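You operate a simulated robot arm through the tools that you are given. There is no shell and no other tool.

Carry out the task below with a simulated two-armed robot. There is one attempt and no reset: what you move stays moved.

Task
Gather the hand roller and the tube from the drawers in the yellow tray.
Fine: both drawers shut again; leave the rest.

Only the result counts: the job must be done as asked and must still hold three seconds after the hand-in. Knocking over, shifting, dropping, spilling or breaking anything else fails it.

Robot
Two 7-joint arms with two-finger parallel grippers on one trunk, on a base that drives. Base frame: it is fixed to the floor where the robot stands at the start and does not move with it; the origin is under the middle of the robot, x ahead of it, y to its left, z up. Lengths are in m, angles in degrees, forces in N, time in s.
The left shoulder is at the start at [0.05, 0.187, 0.985], the right one opposite. With the tool pointing down near the work surface each hand reaches from about 0.1 to 0.66 m from the robot's upright axis, wherever it stands, measured 20 degrees to its own side. Places, roughly: blue drawer [-1.9, 3.2, 0.7]; end cap, hand roller [-2, 3.25, 0.75]; tube [-2.5, 3, 0.75]; tube, white core [-2.5, 3.25, 0.75]; wrench [-1.75, 2.75, 0.75]; yellow drawer [-2.4, 3.3, 0.7]; yellow tray [-2.25, 3.25, 0.75]. Payload 3.43 kg a hand.
The tool frame of a hand sits at the grasp point between the pads (the TCP): z along the fingers, y along the line on which they close. The tips reach 0.03 m beyond it. The gripper opens to 0.094 m. The fingers are 0.028 m wide and 0.01 m thick; the gripper's body (0.05 by 0.096 m) begins 0.055 m behind the TCP.
Orientation is that of the tool frame in the base frame, as a unit quaternion [w, x, y, z]. With the fingers straight down and closing along the base's y, the tool's x points along the base's -x, its y along +y and its z along -z.

Tools
- The arms move only by the tool send_rows. It takes "left_motion", "right_motion" or both (then of equal length, played together; a hand with none holds still); each is a list of rows, each a list of 6 numbers: the shift along the base's x, y, z in units of 150 mm (1.0 is 150 mm), then the turn, a rotation vector about the base's x, y, z in units of 60 degrees (1.0 is 60 degrees). In form: [[dx, dy, dz, wx, wy, wz], ...]. A call has 1 to 20 rows; each row is the pose to reach, as a shift and turn from the pose commanded when the call began. "left_grip" and "right_grip" are, for a hand that has rows, the gripper command, from -1 (shut) to 1 (fully open), values between in proportion, set as the call begins (left out, the last holds). A call with a number of a shift or a turn outside -1 to 1 is refused whole. Rows are played at 5 a second. More than 0.05 m and 8.6 degrees between two rows, or a gripper value outside its range, and nothing of the call is played. Where a pose cannot be reached the arm comes as near as it can. A force on the tool above 40 N (or 10 N above the force at the start of the call, whichever is more), or a blocked arm, ends the call early, and 0.2 s more pass. Each finger travels about 0.153 m/s and halts on what it meets, pressing with about 42 N; the grip force reading is that of the motor and also rises with nothing between the fingers. The clock runs only during rows and for 0.2 s after the last one: add rows that repeat a pose to give the fingers time. It gives the time, the measured TCP pose, the force on the tool (base axes), the opening and the grip force at its end, in the units of the frame above (readings bear some noise), with the torque about the TCP (base axes, N m) and any sound that the robot's microphone picked up.
- Cameras (640 x 400 px; columns grow to the right, rows downward): "scene" is now at [0.1465, 0.0067, 1.1423]; the picture's right is [0.07, -1.00, 0.00], its down [-0.60, -0.04, -0.80] and it looks along [0.80, 0.05, -0.60] (base axes); focal length 262 px, centre (320, 200). "left" rides on the left gripper at [0.076, -0.014, -0.102] in its tool frame; the picture's right is [0.18, 0.98, 0.00], its down [-0.75, 0.14, -0.64] and it looks along [-0.63, 0.12, 0.77] (tool axes); focal length 243 px, centre (320, 200). "right" rides on the right gripper at [0.076, 0.014, -0.103] in its tool frame; the picture's right is [-0.18, 0.98, 0.00], its down [-0.75, -0.14, -0.64] and it looks along [-0.63, -0.12, 0.77] (tool axes); focal length 243 px, centre (320, 200). There is no depth. A picture from a camera that has moved, and an enlarged one, comes with that camera's place and axes in the base frame and with its lens.
- get_image(camera): a new picture of that camera. No time passes.
- slide_trunk(by): slides the trunk up (or, below 0, down) by that many m; the arms and the scene camera ride with it, the base frame stays. It gives what a move gives, with no picture.
- steer(legs): drives the robot by 1 to 6 legs, each [ahead, left, turn to the left] in m, m and degrees, along the robot's own axes; the way and the turn of a leg run together, so that a leg with both is an arc; at most 1.5 m and 180 degrees a leg. The arms and the cameras ride along, it lands a little off, and it stops where it bumps. It gives what a move gives.
- head_to(pan, tilt): turns the head with the scene camera to pan (to the left, within 80 degrees either way) and tilt (down, from -29 to 69), counted from straight ahead of the robot. It gives what a move gives.
- enlarge(camera, box): a new picture of the part [left, top, right, bottom] of that camera's present view, enlarged. No time passes.
- finish_job(): hands the job in; it is judged then, once.

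Places have to be worked out from the pictures, the camera data and where the tool is seen. Open the grippers and draw the arms clear of the work before you hand the job in, unless the task says otherwise.

The tools are called after "Call:" by a JSON object that holds its "op" and its "data". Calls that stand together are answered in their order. send_rows: Moves the arms, as the interface text tells. Its arguments: {"type":"object","properties":{"left_motion":{"type":"array","items":{"type":"array","items":{"type":"number"}}},"left_grip":{"type":"number"},"right_motion":{"type":"array","items":{"type":"array","items":{"type":"number"}}},"right_grip":{"type":"number"}},"required":[]} The other tools are called the same way: slide_trunk (by) slides the trunk up or down; steer (legs) drives the base; head_to (pan, tilt) turns the head that bears the scene camera; get_image (camera) takes a picture; enlarge (camera, box) takes an enlarged picture of a part of a camera's view; finish_job () hands the job in.

At the start:

```text
clock: 0.0
left_position: [0.3601, 0.1814, 0.9858]
left_orientation: [-0.001, -0.001, 1.0, 0.001]
left_force: [0.0, -0.5, -0.9]
left_moment: [0.03, 0.0, 0.02]
left_width: 0.0941
left_finger_force: 0.1
right_position: [0.3812, -0.1321, 0.9843]
right_orientation: [-0.001, -0.001, 1.0, -0.001]
right_force: [-0.1, 0.2, -0.4]
right_moment: [-0.01, 0.02, 0.01]
right_width: 0.0941
right_finger_force: 0.0
trunk travel left (down, up): [-0.2, 0.232]
robot x, y, heading: [0.0004, -0.0001, -0.1]
head pan, tilt: [3.9, 36.7]
```

scene: 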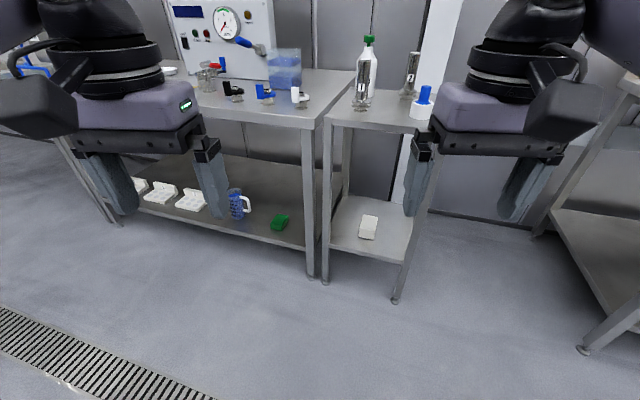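
right: 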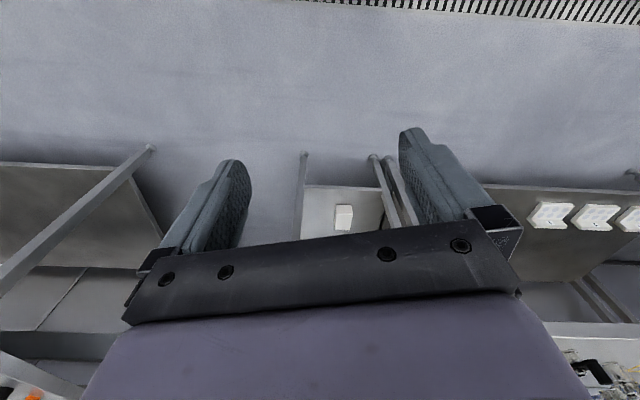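
left: 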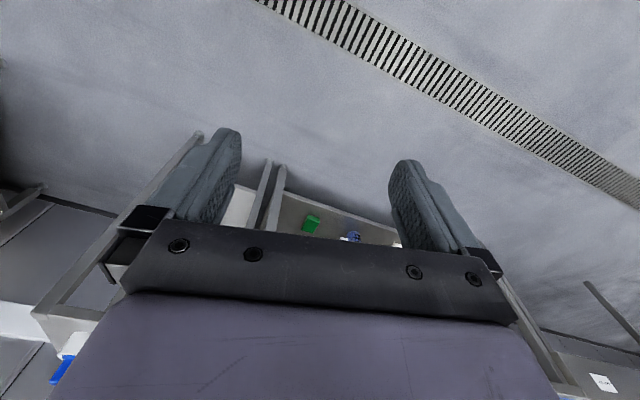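

The work is behind and to the left, near [-2.2, 3.2]. I look left with the head before driving.

Call:
{"op": "head_to", "data": {"pan": 80, "tilt": 15}}

Call:
{"op": "get_image", "data": {"camera": "scene"}}

```text
clock: 1.5
left_position: [0.3614, 0.1815, 0.9876]
left_orientation: [0.0, -0.001, 1.0, 0.0]
left_force: [-0.4, -0.6, -0.1]
left_moment: [0.01, -0.02, -0.01]
left_width: 0.0941
left_finger_force: 0.0
right_position: [0.3819, -0.1309, 0.9845]
right_orientation: [0.0, 0.0, 1.0, 0.0]
right_force: [-0.6, -0.2, 1.1]
right_moment: [0.04, 0.0, -0.01]
right_width: 0.0942
right_finger_force: 0.0
trunk travel left (down, up): [-0.2, 0.232]
robot x, y, heading: [-0.0006, -0.0007, -0.2]
head pan, tilt: [80.0, 15.0]
```

```text
taken
camera scene: at [0.0759, 0.0928, 1.1769], right [0.98, -0.17, 0.0], down [-0.05, -0.26, -0.97], along [0.17, 0.95, -0.26], focal length 262 px, centre (320, 200)
```

scene: 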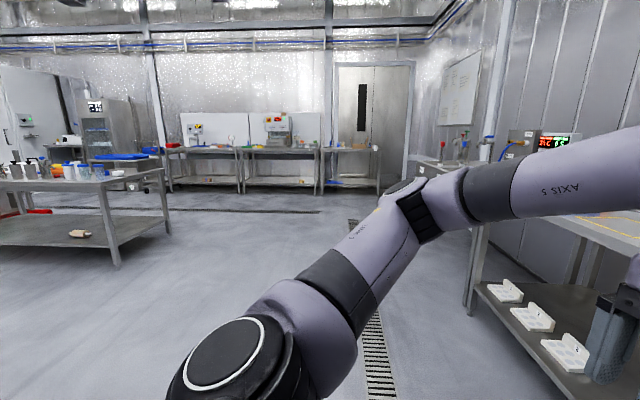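

The left-hand table is probably the target. There is free room around the robot, so I turn in place to the left by 110 degrees.

Call:
{"op": "steer", "data": {"legs": [[0, 0, 110]]}}

Call:
{"op": "head_to", "data": {"pan": 10, "tilt": 15}}

Call:
{"op": "get_image", "data": {"camera": "scene"}}

```text
clock: 6.4
left_position: [-0.2808, 0.2897, 0.9871]
left_orientation: [0.0, 0.806, -0.592, 0.0]
left_force: [-1.0, 0.7, -0.2]
left_moment: [0.01, 0.02, 0.02]
left_width: 0.094
left_finger_force: 0.1
right_position: [0.0115, 0.4036, 0.9836]
right_orientation: [0.001, 0.806, -0.592, 0.001]
right_force: [-0.4, 0.7, -0.2]
right_moment: [-0.01, 0.0, 0.0]
right_width: 0.0942
right_finger_force: 0.0
trunk travel left (down, up): [-0.2, 0.232]
robot x, y, heading: [0.0007, -0.0016, 107.3]
head pan, tilt: [80.0, 15.0]
```

```text
clock: 7.8
left_position: [-0.2797, 0.29, 0.9868]
left_orientation: [0.001, 0.805, -0.593, 0.0]
left_force: [-0.2, 0.0, -0.3]
left_moment: [0.03, 0.0, 0.03]
left_width: 0.094
left_finger_force: 0.0
right_position: [0.0118, 0.4021, 0.9831]
right_orientation: [0.0, 0.806, -0.592, -0.001]
right_force: [-0.1, 0.4, 0.1]
right_moment: [-0.01, -0.01, 0.0]
right_width: 0.0941
right_finger_force: 0.0
trunk travel left (down, up): [-0.2, 0.232]
robot x, y, heading: [-0.0029, 0.0002, 107.5]
head pan, tilt: [10.0, 15.0]
```

```text
taken
camera scene: at [-0.0593, 0.1394, 1.1769], right [0.89, 0.46, 0.0], down [0.12, -0.23, -0.97], along [-0.44, 0.86, -0.26], focal length 262 px, centre (320, 200)
```

scene: 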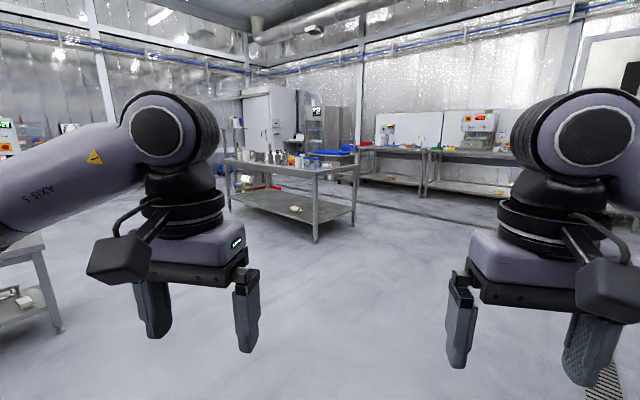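

The free-standing table in the middle is the target. I enlarge it to see the drawers.

Call:
{"op": "enlarge", "data": {"camera": "scene", "box": [210, 120, 370, 220]}}

```text
4.00 times, centred on (290, 170) of scene
camera zoom: at [-0.0593, 0.1394, 1.1769], right [0.89, 0.46, 0.0], down [0.12, -0.23, -0.97], along [-0.44, 0.86, -0.26], focal length 1048 px, centre (440, 320)
```

zoom: 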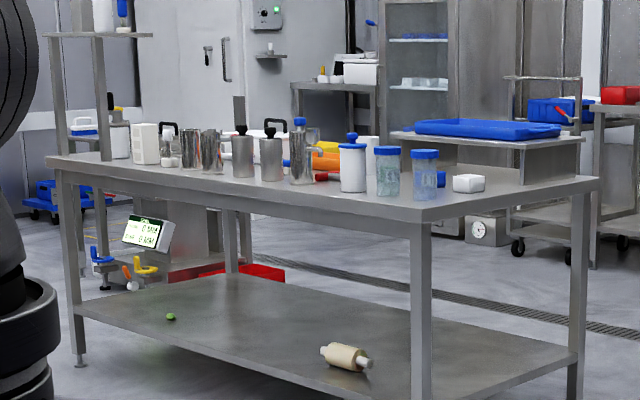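

No drawers are visible on this side; the table seems to span roughly [-1.3,2.5] to [-3.2,3.1]. I drive closer to look.

Call:
{"op": "steer", "data": {"legs": [[0, 0, 20], [1.2, 0, 0]]}}

Call:
{"op": "head_to", "data": {"pan": 0, "tilt": 20}}

Call:
{"op": "get_image", "data": {"camera": "scene"}}

```text
clock: 15.0
left_position: [-1.0906, 1.1548, 0.9871]
left_orientation: [0.0, 0.893, -0.449, 0.0]
left_force: [-0.5, 0.0, -1.1]
left_moment: [0.0, 0.04, -0.01]
left_width: 0.094
left_finger_force: 0.1
right_position: [-0.8509, 1.357, 0.9843]
right_orientation: [0.0, 0.893, -0.451, 0.0]
right_force: [0.2, 0.2, 0.2]
right_moment: [0.0, 0.03, 0.01]
right_width: 0.0942
right_finger_force: 0.0
trunk travel left (down, up): [-0.2, 0.232]
robot x, y, heading: [-0.7259, 0.9741, 126.6]
head pan, tilt: [10.0, 15.0]
```

```text
clock: 15.8
left_position: [-1.0907, 1.1547, 0.9863]
left_orientation: [0.0, 0.893, -0.449, 0.001]
left_force: [0.1, 0.1, 0.9]
left_moment: [-0.03, 0.03, -0.02]
left_width: 0.094
left_finger_force: 0.0
right_position: [-0.8521, 1.3575, 0.9843]
right_orientation: [0.0, 0.893, -0.449, 0.001]
right_force: [-0.4, -0.2, 0.2]
right_moment: [0.01, 0.01, -0.01]
right_width: 0.094
right_finger_force: 0.0
trunk travel left (down, up): [-0.2, 0.232]
robot x, y, heading: [-0.7302, 0.9744, 126.6]
head pan, tilt: [0.0, 20.0]
```

```text
taken
camera scene: at [-0.8192, 1.0949, 1.1688], right [0.8, 0.6, 0.0], down [0.2, -0.27, -0.94], along [-0.56, 0.75, -0.34], focal length 262 px, centre (320, 200)
```

scene: 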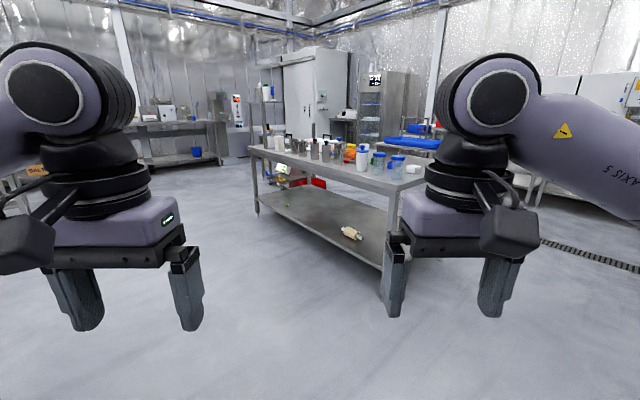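

The listed places project onto this table. I zoom into the tabletop.

Call:
{"op": "enlarge", "data": {"camera": "scene", "box": [240, 110, 440, 235]}}

```text
3.20 times, centred on (340, 172) of scene
camera zoom: at [-0.8192, 1.0949, 1.1688], right [0.8, 0.6, 0.0], down [0.2, -0.27, -0.94], along [-0.56, 0.75, -0.34], focal length 838 px, centre (256, 288)
```

zoom: 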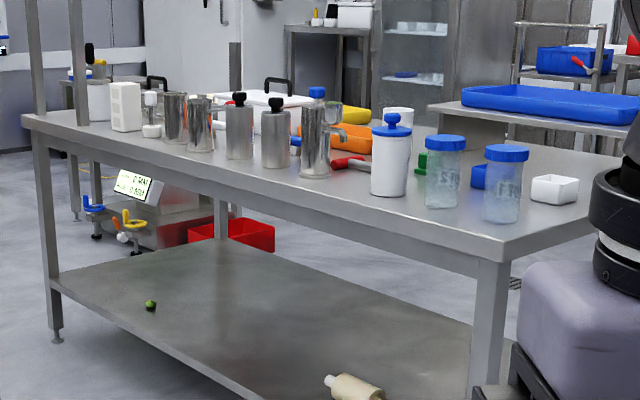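

Items line the near edge, so the drawers likely face the far side. I drive around the right end of the table to look.

Call:
{"op": "steer", "data": {"legs": [[0, 0, -50], [1.5, 0, 0], [0.3, 0, 60]]}}

Call:
{"op": "head_to", "data": {"pan": 25, "tilt": 20}}

Call:
{"op": "get_image", "data": {"camera": "scene"}}

```text
clock: 28.1
left_position: [-0.8764, 2.8084, 0.9871]
left_orientation: [0.0, 0.934, -0.358, -0.001]
left_force: [0.6, 0.2, 0.6]
left_moment: [-0.02, 0.0, 0.03]
left_width: 0.0939
left_finger_force: 0.1
right_position: [-0.6809, 3.0552, 0.9849]
right_orientation: [0.0, 0.934, -0.358, 0.0]
right_force: [-0.1, 0.1, 1.1]
right_moment: [0.04, -0.03, 0.01]
right_width: 0.094
right_finger_force: 0.1
trunk travel left (down, up): [-0.2, 0.232]
robot x, y, heading: [-0.4879, 2.7053, 137.8]
head pan, tilt: [0.0, 20.0]
```

```text
clock: 28.9
left_position: [-0.8755, 2.8088, 0.9872]
left_orientation: [0.0, 0.934, -0.358, 0.0]
left_force: [0.4, 0.3, -0.3]
left_moment: [0.06, 0.01, 0.01]
left_width: 0.0938
left_finger_force: 0.0
right_position: [-0.6813, 3.0549, 0.9843]
right_orientation: [0.0, 0.934, -0.358, 0.0]
right_force: [-0.2, 0.0, 0.4]
right_moment: [-0.01, -0.02, 0.04]
right_width: 0.0941
right_finger_force: 0.2
trunk travel left (down, up): [-0.2, 0.232]
robot x, y, heading: [-0.4874, 2.7032, 138.3]
head pan, tilt: [25.0, 20.0]
```

```text
taken
camera scene: at [-0.6179, 2.7691, 1.1688], right [0.29, 0.96, 0.0], down [0.33, -0.1, -0.94], along [-0.9, 0.28, -0.34], focal length 262 px, centre (320, 200)
```

scene: 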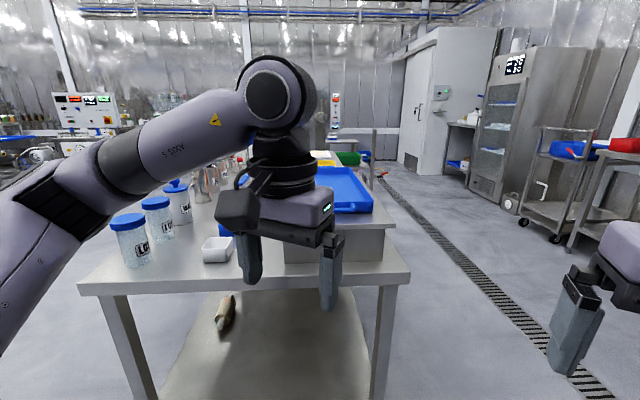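

The drawer unit sits at the far side, with clear floor beyond. I drive around the corner of the table, about 1 m off its far edge, and face it.

Call:
{"op": "steer", "data": {"legs": [[0, 0, -58], [1.3, 0, 0], [0, 0, 87], [1.3, 0, 0], [0, 0, 90]]}}

Call:
{"op": "head_to", "data": {"pan": 0, "tilt": 30}}

Call:
{"op": "get_image", "data": {"camera": "scene"}}

```text
clock: 51.7
left_position: [-1.4759, 3.8878, 0.9865]
left_orientation: [0.0, 0.787, 0.617, 0.0]
left_force: [-0.5, 0.0, -0.3]
left_moment: [0.01, 0.0, 0.03]
left_width: 0.0941
left_finger_force: 0.0
right_position: [-1.7842, 3.9422, 0.983]
right_orientation: [0.0, 0.787, 0.617, 0.001]
right_force: [0.3, -0.6, 0.7]
right_moment: [0.01, -0.02, 0.01]
right_width: 0.0941
right_finger_force: 0.0
trunk travel left (down, up): [-0.2, 0.232]
robot x, y, heading: [-1.5651, 4.2768, -103.8]
head pan, tilt: [25.0, 20.0]
```

```text
clock: 52.6
left_position: [-1.4759, 3.8876, 0.9862]
left_orientation: [0.0, 0.787, 0.617, 0.0]
left_force: [-0.4, -0.1, 1.0]
left_moment: [-0.03, 0.0, 0.01]
left_width: 0.0939
left_finger_force: 0.1
right_position: [-1.784, 3.9421, 0.9837]
right_orientation: [0.0, 0.787, 0.617, 0.0]
right_force: [0.1, -0.2, 0.4]
right_moment: [-0.02, 0.01, 0.0]
right_width: 0.0939
right_finger_force: 0.1
trunk travel left (down, up): [-0.2, 0.232]
robot x, y, heading: [-1.5691, 4.2812, -103.8]
head pan, tilt: [0.0, 30.0]
```

```text
taken
camera scene: at [-1.5998, 4.1374, 1.1527], right [-0.97, 0.24, 0.0], down [0.12, 0.49, -0.87], along [-0.21, -0.84, -0.5], focal length 262 px, centre (320, 200)
```

scene: 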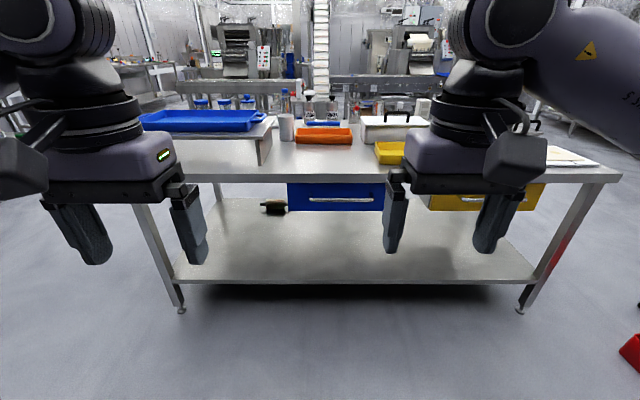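

Both drawers are under the tabletop on this side, with bar handles. I enlarge the view.

Call:
{"op": "enlarge", "data": {"camera": "scene", "box": [250, 90, 410, 220]}}

Call:
{"op": "enlarge", "data": {"camera": "scene", "box": [390, 90, 630, 240]}}

```text
3.08 times, centred on (330, 155) of scene
camera zoom: at [-1.5998, 4.1374, 1.1527], right [-0.97, 0.24, 0.0], down [0.12, 0.49, -0.87], along [-0.21, -0.84, -0.5], focal length 806 px, centre (289, 338)
```

zoom: 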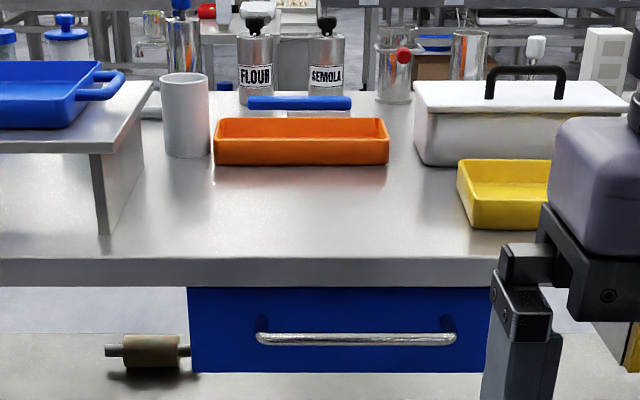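

```text
2.67 times, centred on (510, 165) of scene
camera zoom: at [-1.5998, 4.1374, 1.1527], right [-0.97, 0.24, 0.0], down [0.12, 0.49, -0.87], along [-0.21, -0.84, -0.5], focal length 698 px, centre (-187, 293)
```

zoom: 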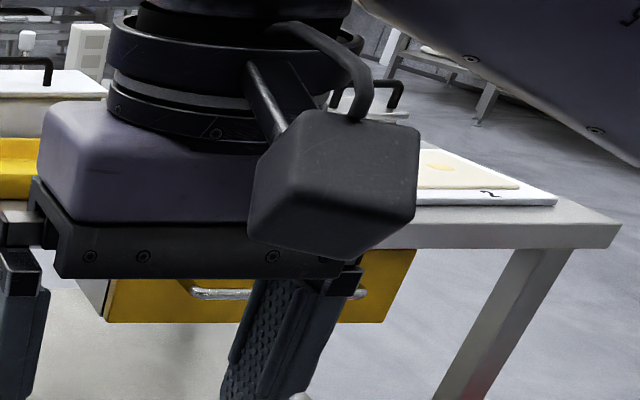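

The table front is about 1.0 m ahead of the axis, its top at z≈0.765, and the handles at z≈0.68. Before approaching I look straight down to see the robot's own base.

Call:
{"op": "head_to", "data": {"pan": 0, "tilt": 69}}

Call:
{"op": "get_image", "data": {"camera": "scene"}}

Call:
{"op": "get_image", "data": {"camera": "right"}}

```text
clock: 53.6
left_position: [-1.4757, 3.8882, 0.9864]
left_orientation: [0.0, 0.787, 0.617, 0.0]
left_force: [-0.3, -0.1, 0.2]
left_moment: [0.04, 0.03, 0.0]
left_width: 0.0941
left_finger_force: 0.1
right_position: [-1.7844, 3.943, 0.9846]
right_orientation: [0.0, 0.786, 0.618, 0.0]
right_force: [-0.7, 0.1, 0.6]
right_moment: [-0.01, 0.03, -0.02]
right_width: 0.094
right_finger_force: 0.0
trunk travel left (down, up): [-0.2, 0.232]
robot x, y, heading: [-1.5653, 4.2828, -103.8]
head pan, tilt: [0.0, 68.8]
```

```text
taken
camera scene: at [-1.5916, 4.1709, 1.1013], right [-0.97, 0.24, 0.0], down [0.22, 0.9, -0.36], along [-0.09, -0.35, -0.93], focal length 262 px, centre (320, 200)
```

scene: 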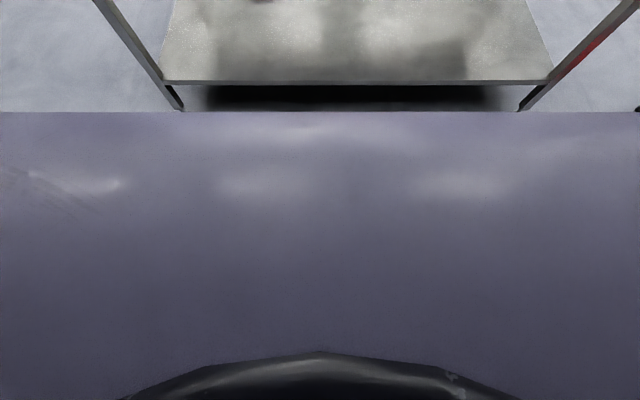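

```text
taken
camera right: at [-1.7528, 4.0126, 1.0861], right [0.91, -0.41, 0.0], down [-0.32, -0.7, 0.64], along [-0.26, -0.58, -0.77], focal length 243 px, centre (320, 200)
```

right: 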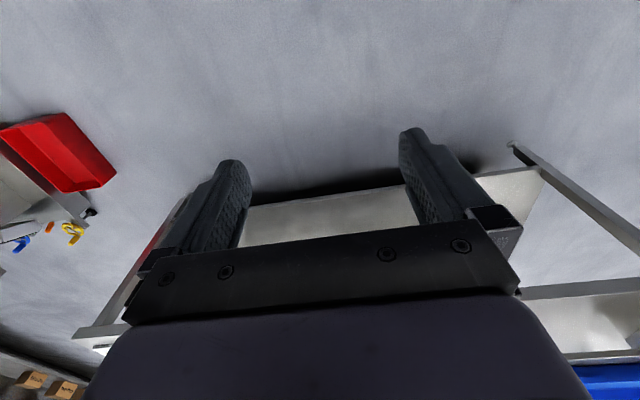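

Wide purple body appears right below the camera; I want to know the base's extent before approaching. I pitch the right gripper back so its camera sees the robot's foot.

Call:
{"op": "send_rows", "data": {"right_motion": [[-0.04, -0.16, 0.1, 0.121, -0.03, 0], [-0.08, -0.32, 0.2, 0.243, -0.06, 0], [-0.08, -0.32, 0.2, 0.364, -0.09, 0], [-0.08, -0.32, 0.2, 0.486, -0.12, 0], [-0.08, -0.32, 0.2, 0.607, -0.15, 0], [-0.08, -0.32, 0.2, 0.728, -0.18, 0], [-0.08, -0.32, 0.2, 0.85, -0.21, 0], [-0.08, -0.32, 0.2, 0.97, -0.24, 0]]}}

Call:
{"op": "get_image", "data": {"camera": "right"}}

```text
clock: 55.5
left_position: [-1.4713, 3.8858, 0.9849]
left_orientation: [-0.002, 0.786, 0.619, -0.002]
left_force: [0.8, -1.0, -0.7]
left_moment: [0.03, 0.09, 0.01]
left_width: 0.0939
left_finger_force: 0.0
right_position: [-1.654, 3.9822, 0.9923]
right_orientation: [-0.31, 0.682, 0.535, 0.391]
right_force: [1.1, -1.6, -0.4]
right_moment: [-0.03, 0.03, 0.11]
right_width: 0.094
right_finger_force: 0.2
right hand out of reach, approached as far as the arm can: row 5, 6, 7, 8
trunk travel left (down, up): [-0.2, 0.232]
robot x, y, heading: [-1.5647, 4.2852, -103.8]
head pan, tilt: [0.0, 68.8]
```

```text
taken
camera right: at [-1.651, 3.929, 1.1095], right [0.93, -0.32, -0.16], down [-0.36, -0.87, -0.33], along [-0.04, 0.37, -0.93], focal length 243 px, centre (320, 200)
```

right: 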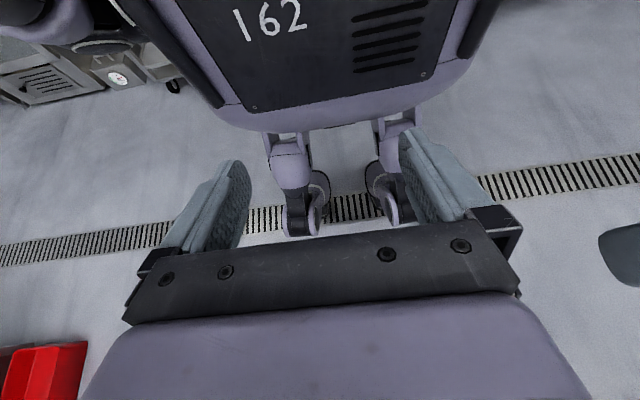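

The body is slim: wheels and front panel are within about 0.1–0.15 m of the axis. I drive 0.28 ahead and 0.35 to the right, to stand between the two drawers with the table edge about 0.7 m ahead.

Call:
{"op": "steer", "data": {"legs": [[0, -0.35, 0], [0.28, 0, 0]]}}

Call:
{"op": "head_to", "data": {"pan": 0, "tilt": 40}}

Call:
{"op": "get_image", "data": {"camera": "scene"}}

Call:
{"op": "get_image", "data": {"camera": "left"}}

```text
clock: 60.6
left_position: [-1.8841, 3.6994, 0.9861]
left_orientation: [0.0, 0.787, 0.617, 0.0]
left_force: [0.6, 0.2, -0.9]
left_moment: [0.01, 0.02, -0.02]
left_width: 0.0941
left_finger_force: 0.1
right_position: [-2.065, 3.7949, 0.9922]
right_orientation: [-0.307, 0.682, 0.533, 0.395]
right_force: [0.1, -0.2, -0.9]
right_moment: [-0.01, -0.03, 0.0]
right_width: 0.094
right_finger_force: 0.0
trunk travel left (down, up): [-0.2, 0.232]
robot x, y, heading: [-1.9749, 4.0901, -104.1]
head pan, tilt: [0.0, 68.8]
```

```text
clock: 61.6
left_position: [-1.8832, 3.699, 0.9871]
left_orientation: [0.0, 0.787, 0.616, 0.0]
left_force: [-0.1, 0.4, 0.3]
left_moment: [0.0, 0.0, -0.02]
left_width: 0.094
left_finger_force: 0.1
right_position: [-2.0647, 3.795, 0.9936]
right_orientation: [-0.307, 0.683, 0.534, 0.394]
right_force: [0.4, -0.3, 0.3]
right_moment: [0.0, -0.01, -0.02]
right_width: 0.0942
right_finger_force: 0.1
trunk travel left (down, up): [-0.2, 0.232]
robot x, y, heading: [-1.9712, 4.0949, -104.2]
head pan, tilt: [0.0, 40.0]
```

```text
taken
camera scene: at [-2.0061, 3.9548, 1.1373], right [-0.97, 0.24, 0.0], down [0.16, 0.62, -0.77], along [-0.18, -0.74, -0.64], focal length 262 px, centre (320, 200)
```

scene: 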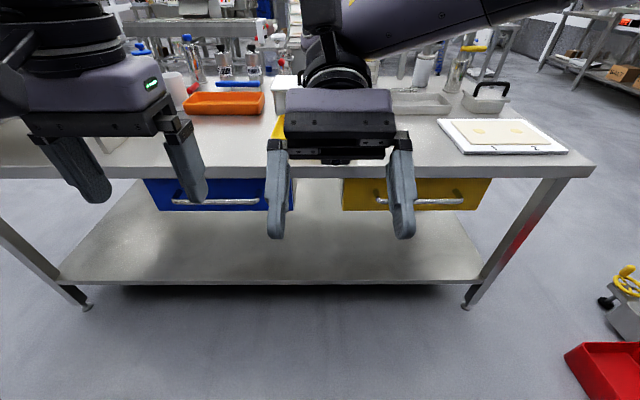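

```text
taken
camera left: at [-1.879, 3.7765, 1.0893], right [1.0, -0.06, 0.0], down [-0.04, -0.77, 0.64], along [-0.04, -0.64, -0.77], focal length 243 px, centre (320, 200)
```

left: 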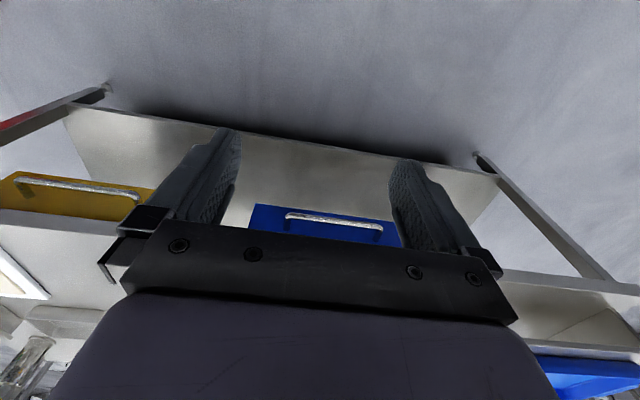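

Triangulating from two views: blue handle bar at 0.67 m ahead, 0.28 left, z≈0.687; yellow handle mirrored at 0.275 right. I restore the right hand's pose and begin yawing the left hand so its fingers will close vertically.

Call:
{"op": "send_rows", "data": {"left_motion": [[0, 0, 0, 0, 0, -0.125], [0, 0, 0, 0, 0, -0.25], [0, 0, 0, 0, 0, -0.375], [0, 0, 0, 0, 0, -0.5], [0, 0, 0, 0, 0, -0.625], [0, 0, 0, 0, 0, -0.75], [0, 0, 0, 0, 0, -0.875], [0, 0, 0, 0, 0, -1.0]], "right_motion": [[0, 0, 0, -0.121, 0.03, 0], [0, 0, 0, -0.243, 0.06, 0], [0, 0, 0, -0.364, 0.09, 0], [0, 0, 0, -0.486, 0.12, 0], [0, 0, 0, -0.607, 0.15, 0], [0, 0, 0, -0.728, 0.18, 0], [0.04, 0.15, 0, -0.85, 0.21, 0], [0.08, 0.32, 0, -0.97, 0.24, 0]]}}

```text
clock: 63.4
left_position: [-1.8834, 3.6992, 0.9868]
left_orientation: [0.0, 0.99, 0.138, -0.002]
left_force: [-0.4, 1.5, -1.0]
left_moment: [0.06, 0.02, 0.01]
left_width: 0.094
left_finger_force: 0.1
right_position: [-2.0543, 3.8435, 0.9945]
right_orientation: [0.003, 0.788, 0.615, 0.0]
right_force: [-0.6, -0.1, 0.5]
right_moment: [0.04, 0.02, -0.02]
right_width: 0.0939
right_finger_force: 0.0
trunk travel left (down, up): [-0.2, 0.232]
robot x, y, heading: [-1.9731, 4.091, -104.1]
head pan, tilt: [0.0, 40.0]
```

The yaw works. I finish the yaw to 90° while moving the left hand forward, and move the right hand out to its own side.

Call:
{"op": "send_rows", "data": {"left_motion": [[-0.04, -0.16, 0, 0, 0, -0.125], [-0.08, -0.32, 0, 0, 0, -0.25], [-0.12, -0.48, 0, 0, 0, -0.375], [-0.16, -0.65, 0, 0, 0, -0.5]], "right_motion": [[-0.25, 0.06, 0, 0, 0, 0], [-0.5, 0.125, 0, 0, 0, 0], [-0.75, 0.19, 0, 0, 0, 0], [-1.0, 0.25, 0, 0, 0, 0]]}}

Call:
{"op": "send_rows", "data": {"left_motion": [[0, 0, 0, -0.121, 0.03, 0], [0, 0, 0, -0.243, 0.06, 0], [0, 0, 0, -0.364, 0.09, 0], [0, 0, 0, -0.486, 0.12, 0], [0, 0, 0, -0.607, 0.15, 0], [0, 0, 0, -0.728, 0.18, 0], [0, 0, 0, -0.85, 0.21, 0], [0, 0, 0, -0.97, 0.244, 0]]}}

Call:
{"op": "get_image", "data": {"camera": "scene"}}

Call:
{"op": "get_image", "data": {"camera": "left"}}

```text
clock: 64.4
left_position: [-1.9415, 3.7676, 0.9637]
left_orientation: [0.001, 0.993, -0.119, -0.001]
left_force: [0.1, 0.0, -0.5]
left_moment: [0.0, -0.01, 0.01]
left_width: 0.0939
left_finger_force: 0.0
left hand out of reach, approached as far as the arm can: row 1, 2, 3, 4
right_position: [-2.2013, 3.8815, 0.992]
right_orientation: [0.001, 0.787, 0.617, 0.0]
right_force: [-0.1, -0.8, -0.6]
right_moment: [0.02, -0.01, -0.05]
right_width: 0.0941
right_finger_force: 0.0
trunk travel left (down, up): [-0.2, 0.232]
robot x, y, heading: [-1.9725, 4.0909, -104.0]
head pan, tilt: [0.0, 40.0]
```

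```text
clock: 66.2
left_position: [-1.9728, 3.7434, 0.981]
left_orientation: [0.49, 0.867, -0.068, -0.061]
left_force: [-0.8, 0.4, 0.4]
left_moment: [-0.01, 0.02, 0.0]
left_width: 0.094
left_finger_force: 0.0
left hand out of reach, approached as far as the arm can: row 7, 8
right_position: [-2.2, 3.8798, 0.9925]
right_orientation: [0.001, 0.787, 0.617, 0.002]
right_force: [0.2, 0.7, 1.5]
right_moment: [0.03, 0.01, -0.02]
right_width: 0.094
right_finger_force: 0.0
trunk travel left (down, up): [-0.2, 0.232]
robot x, y, heading: [-1.9722, 4.0913, -103.9]
head pan, tilt: [0.0, 40.0]
```

```text
taken
camera scene: at [-2.0063, 3.9547, 1.1373], right [-0.97, 0.24, 0.0], down [0.16, 0.62, -0.77], along [-0.18, -0.74, -0.64], focal length 262 px, centre (320, 200)
```

scene: 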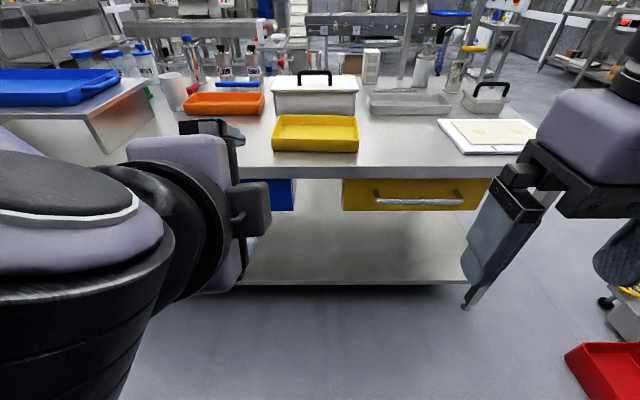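

```text
taken
camera left: at [-1.8793, 3.8231, 1.0176], right [0.13, -0.53, 0.84], down [-0.64, 0.6, 0.48], along [-0.76, -0.6, -0.27], focal length 243 px, centre (320, 200)
```

left: 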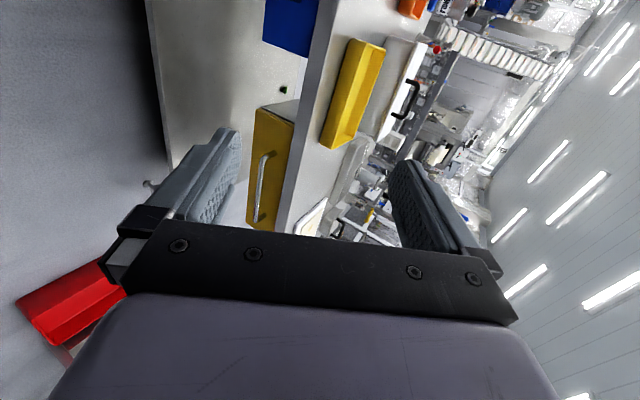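

The left hand now points forward and 31° down with the fingers closing vertically. I move it in two steps to a pre-grasp point in front of the blue handle.

Call:
{"op": "send_rows", "data": {"left_motion": [[0.087, -0.185, -0.164, 0, 0, 0], [0.175, -0.37, -0.328, 0, 0, 0], [0.262, -0.555, -0.492, 0, 0, 0], [0.35, -0.74, -0.656, 0, 0, 0], [0.437, -0.925, -0.82, 0, 0, 0]], "left_grip": 0}}

Call:
{"op": "get_image", "data": {"camera": "scene"}}

```text
clock: 67.4
left_position: [-1.9082, 3.6201, 0.8513]
left_orientation: [0.496, 0.859, -0.105, -0.062]
left_force: [-0.3, -0.3, 0.3]
left_moment: [0.0, 0.0, -0.01]
left_width: 0.0469
left_finger_force: 0.1
left hand out of reach, approached as far as the arm can: row 1, 2, 3
right_position: [-2.2014, 3.8806, 0.9927]
right_orientation: [0.001, 0.788, 0.616, 0.001]
right_force: [-1.1, -0.1, -0.4]
right_moment: [0.01, -0.01, 0.01]
right_width: 0.0939
right_finger_force: 0.1
trunk travel left (down, up): [-0.2, 0.232]
robot x, y, heading: [-1.9697, 4.094, -104.2]
head pan, tilt: [0.0, 40.0]
```

```text
taken
camera scene: at [-2.006, 3.9547, 1.1374], right [-0.97, 0.24, 0.0], down [0.16, 0.62, -0.77], along [-0.19, -0.74, -0.64], focal length 262 px, centre (320, 200)
```

scene: 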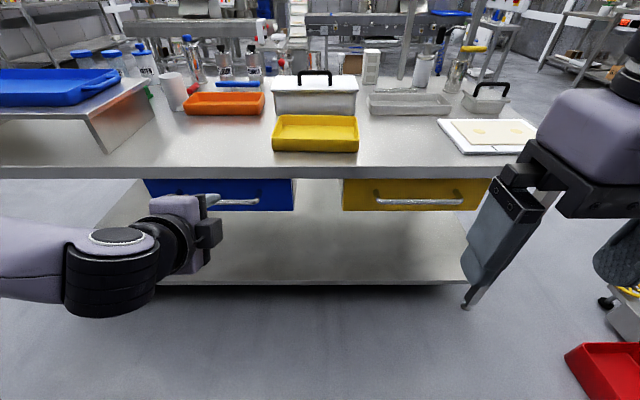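

The arm is well placed and the way is clear. I continue to the pre-grasp point (0.57 ahead, 0.278 left, z 0.735).

Call:
{"op": "send_rows", "data": {"left_motion": [[0.088, -0.196, -0.155, 0, 0, 0], [0.177, -0.392, -0.31, 0, 0, 0], [0.265, -0.588, -0.465, 0, 0, 0], [0.354, -0.784, -0.62, 0, 0, 0], [0.442, -0.98, -0.775, 0, 0, 0], [0.442, -0.98, -0.775, 0, 0, 0]]}}

Call:
{"op": "get_image", "data": {"camera": "scene"}}

Call:
{"op": "get_image", "data": {"camera": "left"}}

```text
clock: 68.8
left_position: [-1.8287, 3.4853, 0.7964]
left_orientation: [0.496, 0.859, -0.106, -0.063]
left_force: [-0.3, 0.5, 0.3]
left_moment: [-0.04, 0.02, 0.04]
left_width: 0.0469
left_finger_force: 0.0
left hand out of reach, approached as far as the arm can: row 3, 4, 5, 6
right_position: [-2.2012, 3.8809, 0.9921]
right_orientation: [0.002, 0.787, 0.616, 0.001]
right_force: [0.8, 0.5, 0.5]
right_moment: [-0.03, 0.04, -0.02]
right_width: 0.0938
right_finger_force: 0.0
trunk travel left (down, up): [-0.2, 0.232]
robot x, y, heading: [-1.9716, 4.0928, -104.2]
head pan, tilt: [0.0, 40.0]
```

```text
taken
camera scene: at [-2.0061, 3.9549, 1.1374], right [-0.97, 0.24, 0.0], down [0.16, 0.62, -0.77], along [-0.19, -0.74, -0.64], focal length 262 px, centre (320, 200)
```

scene: 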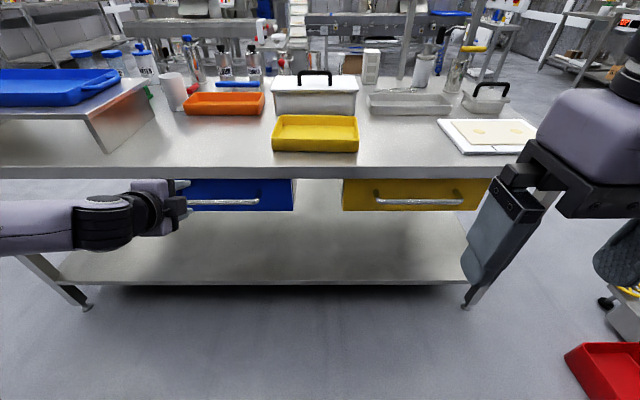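

```text
taken
camera left: at [-1.7315, 3.5604, 0.8359], right [0.06, -0.52, 0.85], down [-0.61, 0.65, 0.45], along [-0.79, -0.55, -0.28], focal length 243 px, centre (320, 200)
```

left: 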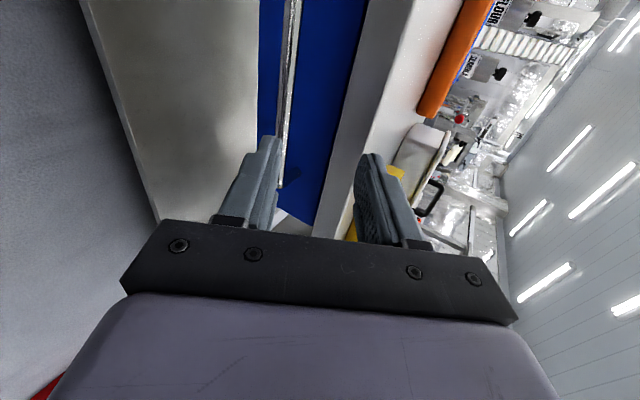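

The low height is limiting reach, so I lower the trunk 0.11 m, which brings the left fingers level with the bar while still about 9 cm short of it.

Call:
{"op": "slide_trunk", "data": {"by": -0.11}}

Call:
{"op": "get_image", "data": {"camera": "left"}}

Call:
{"op": "get_image", "data": {"camera": "scene"}}

```text
clock: 70.2
left_position: [-1.8291, 3.4864, 0.6865]
left_orientation: [0.496, 0.86, -0.106, -0.063]
left_force: [0.2, 0.3, -0.3]
left_moment: [0.01, -0.01, 0.0]
left_width: 0.047
left_finger_force: 0.1
right_position: [-2.1999, 3.8806, 0.8822]
right_orientation: [0.001, 0.787, 0.617, 0.002]
right_force: [0.3, -0.2, 0.3]
right_moment: [0.03, -0.05, -0.02]
right_width: 0.0942
right_finger_force: 0.1
trunk travel left (down, up): [-0.09, 0.342]
robot x, y, heading: [-1.9753, 4.0949, -103.9]
head pan, tilt: [0.0, 40.0]
```

```text
taken
camera left: at [-1.7317, 3.5608, 0.7258], right [0.06, -0.52, 0.85], down [-0.61, 0.65, 0.45], along [-0.79, -0.55, -0.28], focal length 243 px, centre (320, 200)
```

left: 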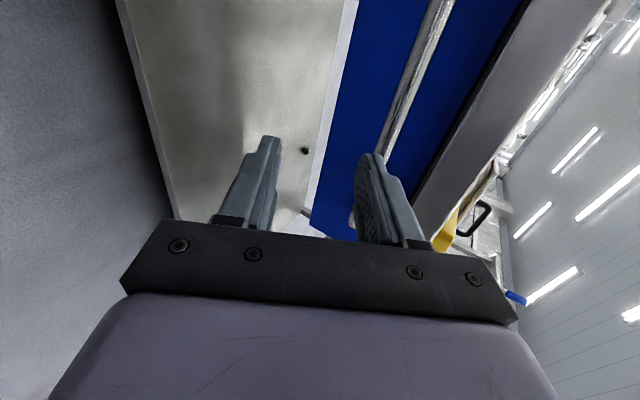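

```text
taken
camera scene: at [-2.0061, 3.9548, 1.0274], right [-0.97, 0.24, 0.0], down [0.16, 0.62, -0.77], along [-0.19, -0.74, -0.64], focal length 262 px, centre (320, 200)
```

scene: 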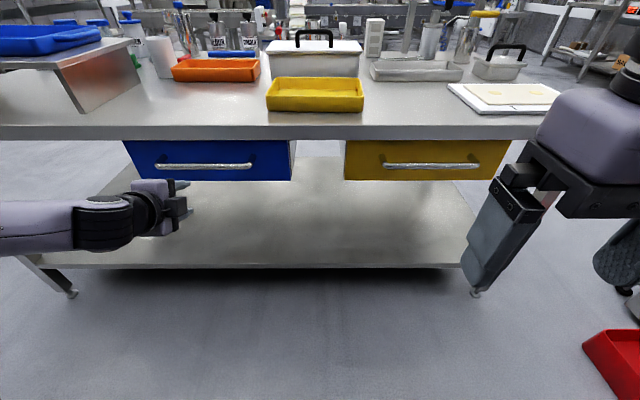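

Bar refined to 0.667 ahead, z≈0.690. I approach along the tool axis to just short of the bar with the gripper partly open.

Call:
{"op": "send_rows", "data": {"left_motion": [[-0.07, -0.107, 0.162, 0, 0, 0], [-0.136, -0.214, 0.323, 0, 0, 0], [-0.17, -0.35, 0.241, 0, 0, 0], [-0.204, -0.485, 0.159, 0, 0, 0], [-0.238, -0.62, 0.077, 0, 0, 0], [-0.238, -0.62, 0.077, 0, 0, 0]], "left_grip": -0.1}}

Call:
{"op": "get_image", "data": {"camera": "left"}}

Call:
{"op": "enlarge", "data": {"camera": "scene", "box": [100, 120, 320, 260]}}

```text
clock: 71.6
left_position: [-1.8666, 3.3924, 0.698]
left_orientation: [0.496, 0.859, -0.105, -0.063]
left_force: [-0.6, 1.3, 0.1]
left_moment: [0.01, 0.02, 0.02]
left_width: 0.0426
left_finger_force: 0.0
right_position: [-2.2004, 3.8809, 0.8819]
right_orientation: [0.002, 0.787, 0.616, 0.001]
right_force: [-0.4, 0.3, 1.2]
right_moment: [0.01, 0.0, 0.01]
right_width: 0.0941
right_finger_force: 0.0
trunk travel left (down, up): [-0.09, 0.342]
robot x, y, heading: [-1.9712, 4.0941, -104.2]
head pan, tilt: [0.0, 40.0]
```

```text
taken
camera left: at [-1.7684, 3.4661, 0.7374], right [0.06, -0.52, 0.85], down [-0.61, 0.65, 0.45], along [-0.79, -0.55, -0.28], focal length 243 px, centre (320, 200)
```

left: 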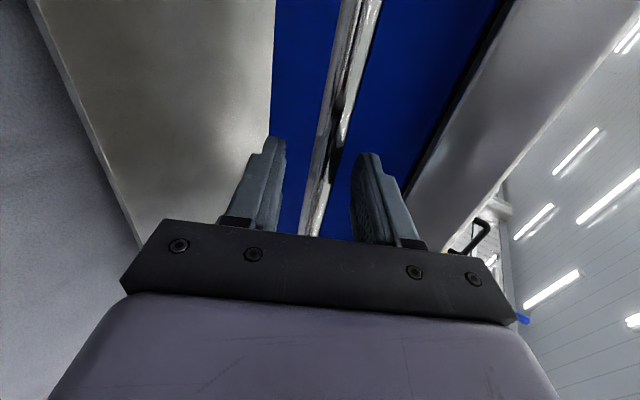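

```text
2.86 times, centred on (210, 190) of scene
camera zoom: at [-2.0062, 3.9547, 1.0274], right [-0.97, 0.24, 0.0], down [0.16, 0.62, -0.77], along [-0.19, -0.74, -0.64], focal length 748 px, centre (634, 229)
```

zoom: 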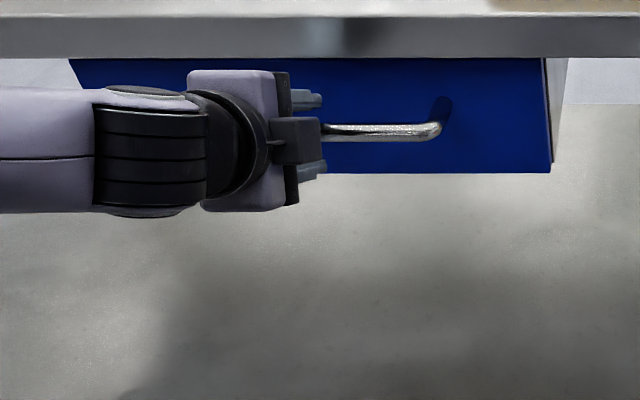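

The bar lies between the two fingers. I close the left gripper on it.

Call:
{"op": "send_rows", "data": {"left_motion": [[0, 0, 0, 0, 0, 0], [0, 0, 0, 0, 0, 0], [0, 0, 0, 0, 0, 0]], "left_grip": -1}}

Call:
{"op": "get_image", "data": {"camera": "left"}}

```text
clock: 72.4
left_position: [-1.8661, 3.3926, 0.6989]
left_orientation: [0.497, 0.859, -0.106, -0.062]
left_force: [0.3, -2.3, 4.7]
left_moment: [-0.1, 0.06, -0.23]
left_width: 0.0157
left_finger_force: 44.6
right_position: [-2.2016, 3.8807, 0.8819]
right_orientation: [0.002, 0.788, 0.616, 0.001]
right_force: [0.8, -0.1, 0.1]
right_moment: [0.01, 0.0, -0.01]
right_width: 0.0937
right_finger_force: 0.0
trunk travel left (down, up): [-0.09, 0.342]
robot x, y, heading: [-1.9752, 4.0944, -104.0]
head pan, tilt: [0.0, 40.0]
```

```text
taken
camera left: at [-1.7685, 3.4663, 0.7385], right [0.06, -0.52, 0.85], down [-0.61, 0.65, 0.44], along [-0.79, -0.55, -0.28], focal length 243 px, centre (320, 200)
```

left: 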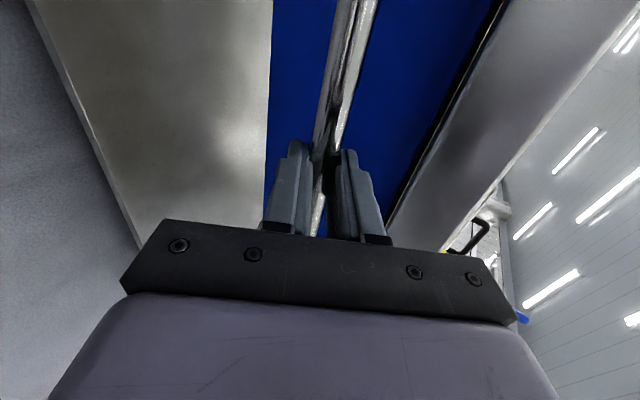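

The bar is gripped (opening 16 mm). I pull straight back 0.14 m along the drawer axis.

Call:
{"op": "send_rows", "data": {"left_motion": [[0.03, 0.12, 0, 0, 0, 0], [0.07, 0.27, 0, 0, 0, 0], [0.11, 0.44, 0, 0, 0, 0], [0.15, 0.6, 0, 0, 0, 0], [0.19, 0.76, 0, 0, 0, 0], [0.23, 0.92, 0, 0, 0, 0]]}}

Call:
{"op": "get_image", "data": {"camera": "scene"}}

```text
clock: 73.8
left_position: [-1.8343, 3.5192, 0.7006]
left_orientation: [0.498, 0.858, -0.108, -0.064]
left_force: [-10.7, 3.5, 9.2]
left_moment: [0.02, 0.57, -0.74]
left_width: 0.0158
left_finger_force: 44.8
left hand out of reach, approached as far as the arm can: row 6
right_position: [-2.2019, 3.8823, 0.882]
right_orientation: [0.002, 0.788, 0.616, 0.0]
right_force: [0.5, -0.9, 0.1]
right_moment: [0.0, 0.0, -0.01]
right_width: 0.094
right_finger_force: 0.0
trunk travel left (down, up): [-0.09, 0.342]
robot x, y, heading: [-1.9713, 4.0931, -104.2]
head pan, tilt: [0.0, 40.0]
```

```text
taken
camera scene: at [-2.0068, 3.9556, 1.0276], right [-0.97, 0.24, 0.0], down [0.16, 0.62, -0.77], along [-0.18, -0.74, -0.64], focal length 262 px, centre (320, 200)
```

scene: 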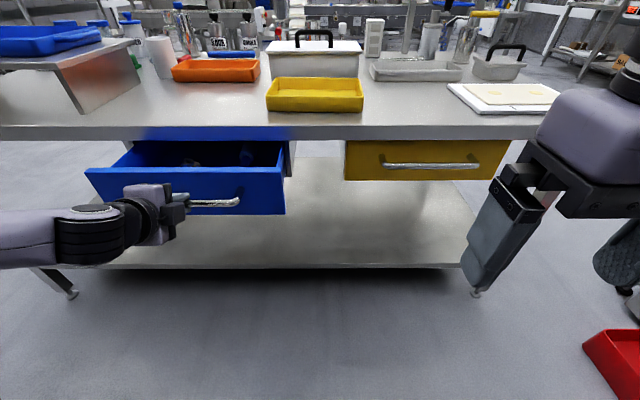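

The drawer is open about 0.13 m and the arm is at its fold limit. I keep the grip and drive back 0.1 m to open it further.

Call:
{"op": "steer", "data": {"legs": [[-0.11, 0, 0]]}}

Call:
{"op": "get_image", "data": {"camera": "scene"}}

```text
clock: 75.0
left_position: [-1.8077, 3.6257, 0.7002]
left_orientation: [0.497, 0.859, -0.107, -0.064]
left_force: [-16.1, 4.8, 10.7]
left_moment: [-0.08, 0.32, -0.16]
left_width: 0.0158
left_finger_force: 44.7
right_position: [-2.1764, 3.9872, 0.8805]
right_orientation: [0.002, 0.787, 0.617, 0.0]
right_force: [0.7, 0.0, 0.1]
right_moment: [-0.01, 0.02, -0.01]
right_width: 0.0938
right_finger_force: 0.1
trunk travel left (down, up): [-0.09, 0.342]
robot x, y, heading: [-1.9447, 4.2, -104.0]
head pan, tilt: [0.0, 40.0]
```

```text
taken
camera scene: at [-1.9808, 4.0617, 1.0275], right [-0.97, 0.24, 0.0], down [0.16, 0.62, -0.77], along [-0.19, -0.74, -0.64], focal length 262 px, centre (320, 200)
```

scene: 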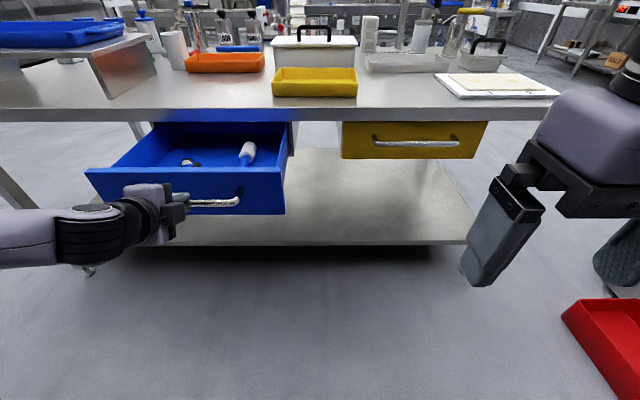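

The drawer is open about 0.24 m, with two objects visible. I enlarge to identify them.

Call:
{"op": "enlarge", "data": {"camera": "scene", "box": [140, 110, 300, 210]}}

```text
4.00 times, centred on (220, 160) of scene
camera zoom: at [-1.9808, 4.0617, 1.0275], right [-0.97, 0.24, 0.0], down [0.16, 0.62, -0.77], along [-0.19, -0.74, -0.64], focal length 1048 px, centre (720, 360)
```

zoom: 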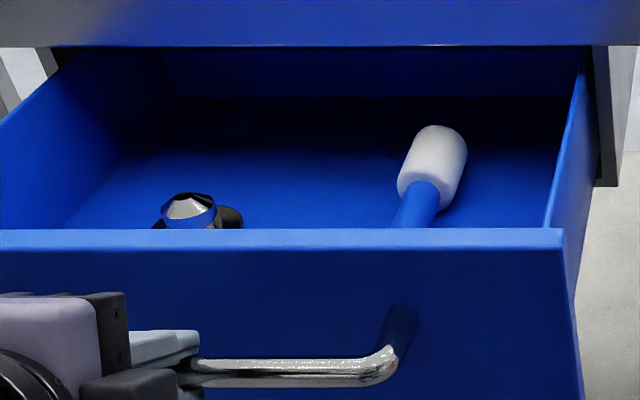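

The hand roller (white head, blue handle) lies at the right of the drawer, handle toward me; the end cap is at the left. I release the bar and drive back 0.12 m to clear the fingers.

Call:
{"op": "send_rows", "data": {"left_motion": [[0, 0, 0, 0, 0, 0], [0, 0, 0, 0, 0, 0], [0, 0, 0, 0, 0, 0], [0, 0, 0, 0, 0, 0]], "left_grip": 0.9}}

Call:
{"op": "steer", "data": {"legs": [[-0.13, 0, 0]]}}

Call:
{"op": "get_image", "data": {"camera": "scene"}}

```text
clock: 76.0
left_position: [-1.8076, 3.6249, 0.6981]
left_orientation: [0.497, 0.859, -0.106, -0.064]
left_force: [-0.9, 1.1, -0.1]
left_moment: [-0.01, -0.02, 0.01]
left_width: 0.0895
left_finger_force: 0.1
right_position: [-2.1745, 3.9876, 0.8824]
right_orientation: [0.002, 0.788, 0.616, 0.0]
right_force: [0.1, 0.0, -0.2]
right_moment: [-0.01, 0.03, 0.0]
right_width: 0.0942
right_finger_force: 0.0
trunk travel left (down, up): [-0.09, 0.342]
robot x, y, heading: [-1.9499, 4.2045, -103.7]
head pan, tilt: [0.0, 40.0]
```

```text
clock: 77.3
left_position: [-1.7764, 3.7498, 0.6985]
left_orientation: [0.497, 0.859, -0.107, -0.065]
left_force: [0.4, 1.3, -0.4]
left_moment: [0.02, -0.01, -0.01]
left_width: 0.0892
left_finger_force: 0.0
right_position: [-2.1441, 4.1111, 0.8823]
right_orientation: [0.002, 0.788, 0.616, 0.001]
right_force: [-0.3, -0.2, 0.4]
right_moment: [0.03, 0.01, 0.03]
right_width: 0.0938
right_finger_force: 0.1
trunk travel left (down, up): [-0.09, 0.342]
robot x, y, heading: [-1.9145, 4.3249, -104.1]
head pan, tilt: [0.0, 40.0]
```

```text
taken
camera scene: at [-1.9488, 4.1851, 1.0274], right [-0.97, 0.24, 0.0], down [0.16, 0.62, -0.77], along [-0.19, -0.74, -0.64], focal length 262 px, centre (320, 200)
```

scene: 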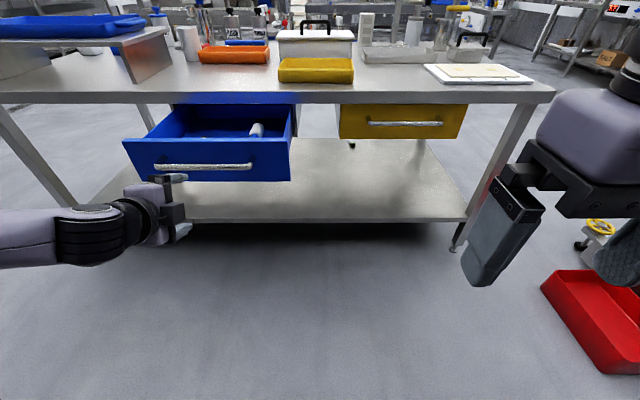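

The fingers are clear. I raise the left hand and rotate it back to pointing down, first undoing the pitch, then the yaw.

Call:
{"op": "send_rows", "data": {"left_motion": [[0.0, 0.0, 0.15, 0.121, -0.03, 0], [0.02, 0.09, 0.3, 0.243, -0.06, 0], [0.04, 0.17, 0.45, 0.364, -0.09, 0], [0.06, 0.26, 0.6, 0.486, -0.12, 0], [0.08, 0.34, 0.75, 0.607, -0.15, 0], [0.1, 0.4, 0.85, 0.728, -0.18, 0], [0.1, 0.4, 0.95, 0.85, -0.21, 0], [0.1, 0.4, 1.0, 0.97, -0.244, 0]]}}

Call:
{"op": "send_rows", "data": {"left_motion": [[0, 0, 0, 0, 0, 0.125], [0, 0, 0, 0, 0, 0.25], [0, 0, 0, 0, 0, 0.375], [0, 0, 0, 0, 0, 0.5], [0, 0, 0, 0, 0, 0.625], [0, 0, 0, 0, 0, 0.75], [0, 0, 0, 0, 0, 0.875], [0, 0, 0, 0, 0, 1.0]]}}

Call:
{"op": "get_image", "data": {"camera": "scene"}}

```text
clock: 79.1
left_position: [-1.7932, 3.9907, 0.6722]
left_orientation: [0.081, 0.991, -0.105, -0.005]
left_force: [1.2, 0.2, -0.2]
left_moment: [0.02, -0.03, -0.01]
left_width: 0.0892
left_finger_force: 0.0
left hand out of reach, approached as far as the arm can: row 2, 3, 4, 5, 6, 7, 8
right_position: [-2.1447, 4.1106, 0.8818]
right_orientation: [0.002, 0.787, 0.617, 0.0]
right_force: [1.0, 0.7, -0.5]
right_moment: [-0.02, 0.01, 0.0]
right_width: 0.0938
right_finger_force: 0.0
trunk travel left (down, up): [-0.09, 0.342]
robot x, y, heading: [-1.917, 4.3253, -104.0]
head pan, tilt: [0.0, 40.0]
```

```text
clock: 80.9
left_position: [-1.7907, 3.9924, 0.6692]
left_orientation: [0.074, 0.91, 0.407, 0.038]
left_force: [-0.1, 0.4, 0.2]
left_moment: [0.01, 0.01, -0.01]
left_width: 0.0892
left_finger_force: 0.1
right_position: [-2.1439, 4.1111, 0.8809]
right_orientation: [0.002, 0.787, 0.617, 0.002]
right_force: [-1.1, -0.3, -0.9]
right_moment: [-0.02, -0.02, 0.03]
right_width: 0.0941
right_finger_force: 0.1
trunk travel left (down, up): [-0.09, 0.342]
robot x, y, heading: [-1.9177, 4.3182, -104.0]
head pan, tilt: [0.0, 40.0]
```

```text
taken
camera scene: at [-1.9487, 4.1851, 1.0274], right [-0.97, 0.24, 0.0], down [0.16, 0.62, -0.77], along [-0.19, -0.74, -0.64], focal length 262 px, centre (320, 200)
```

scene: 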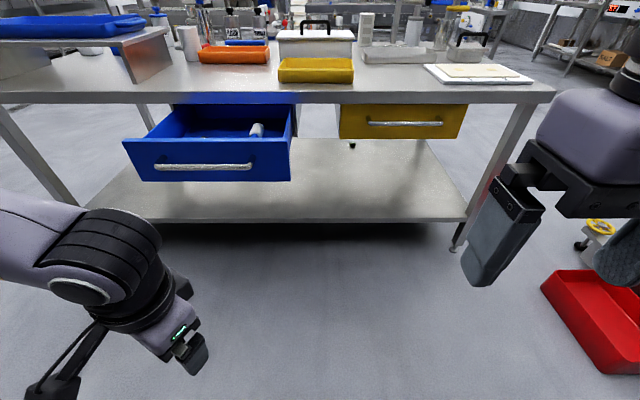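

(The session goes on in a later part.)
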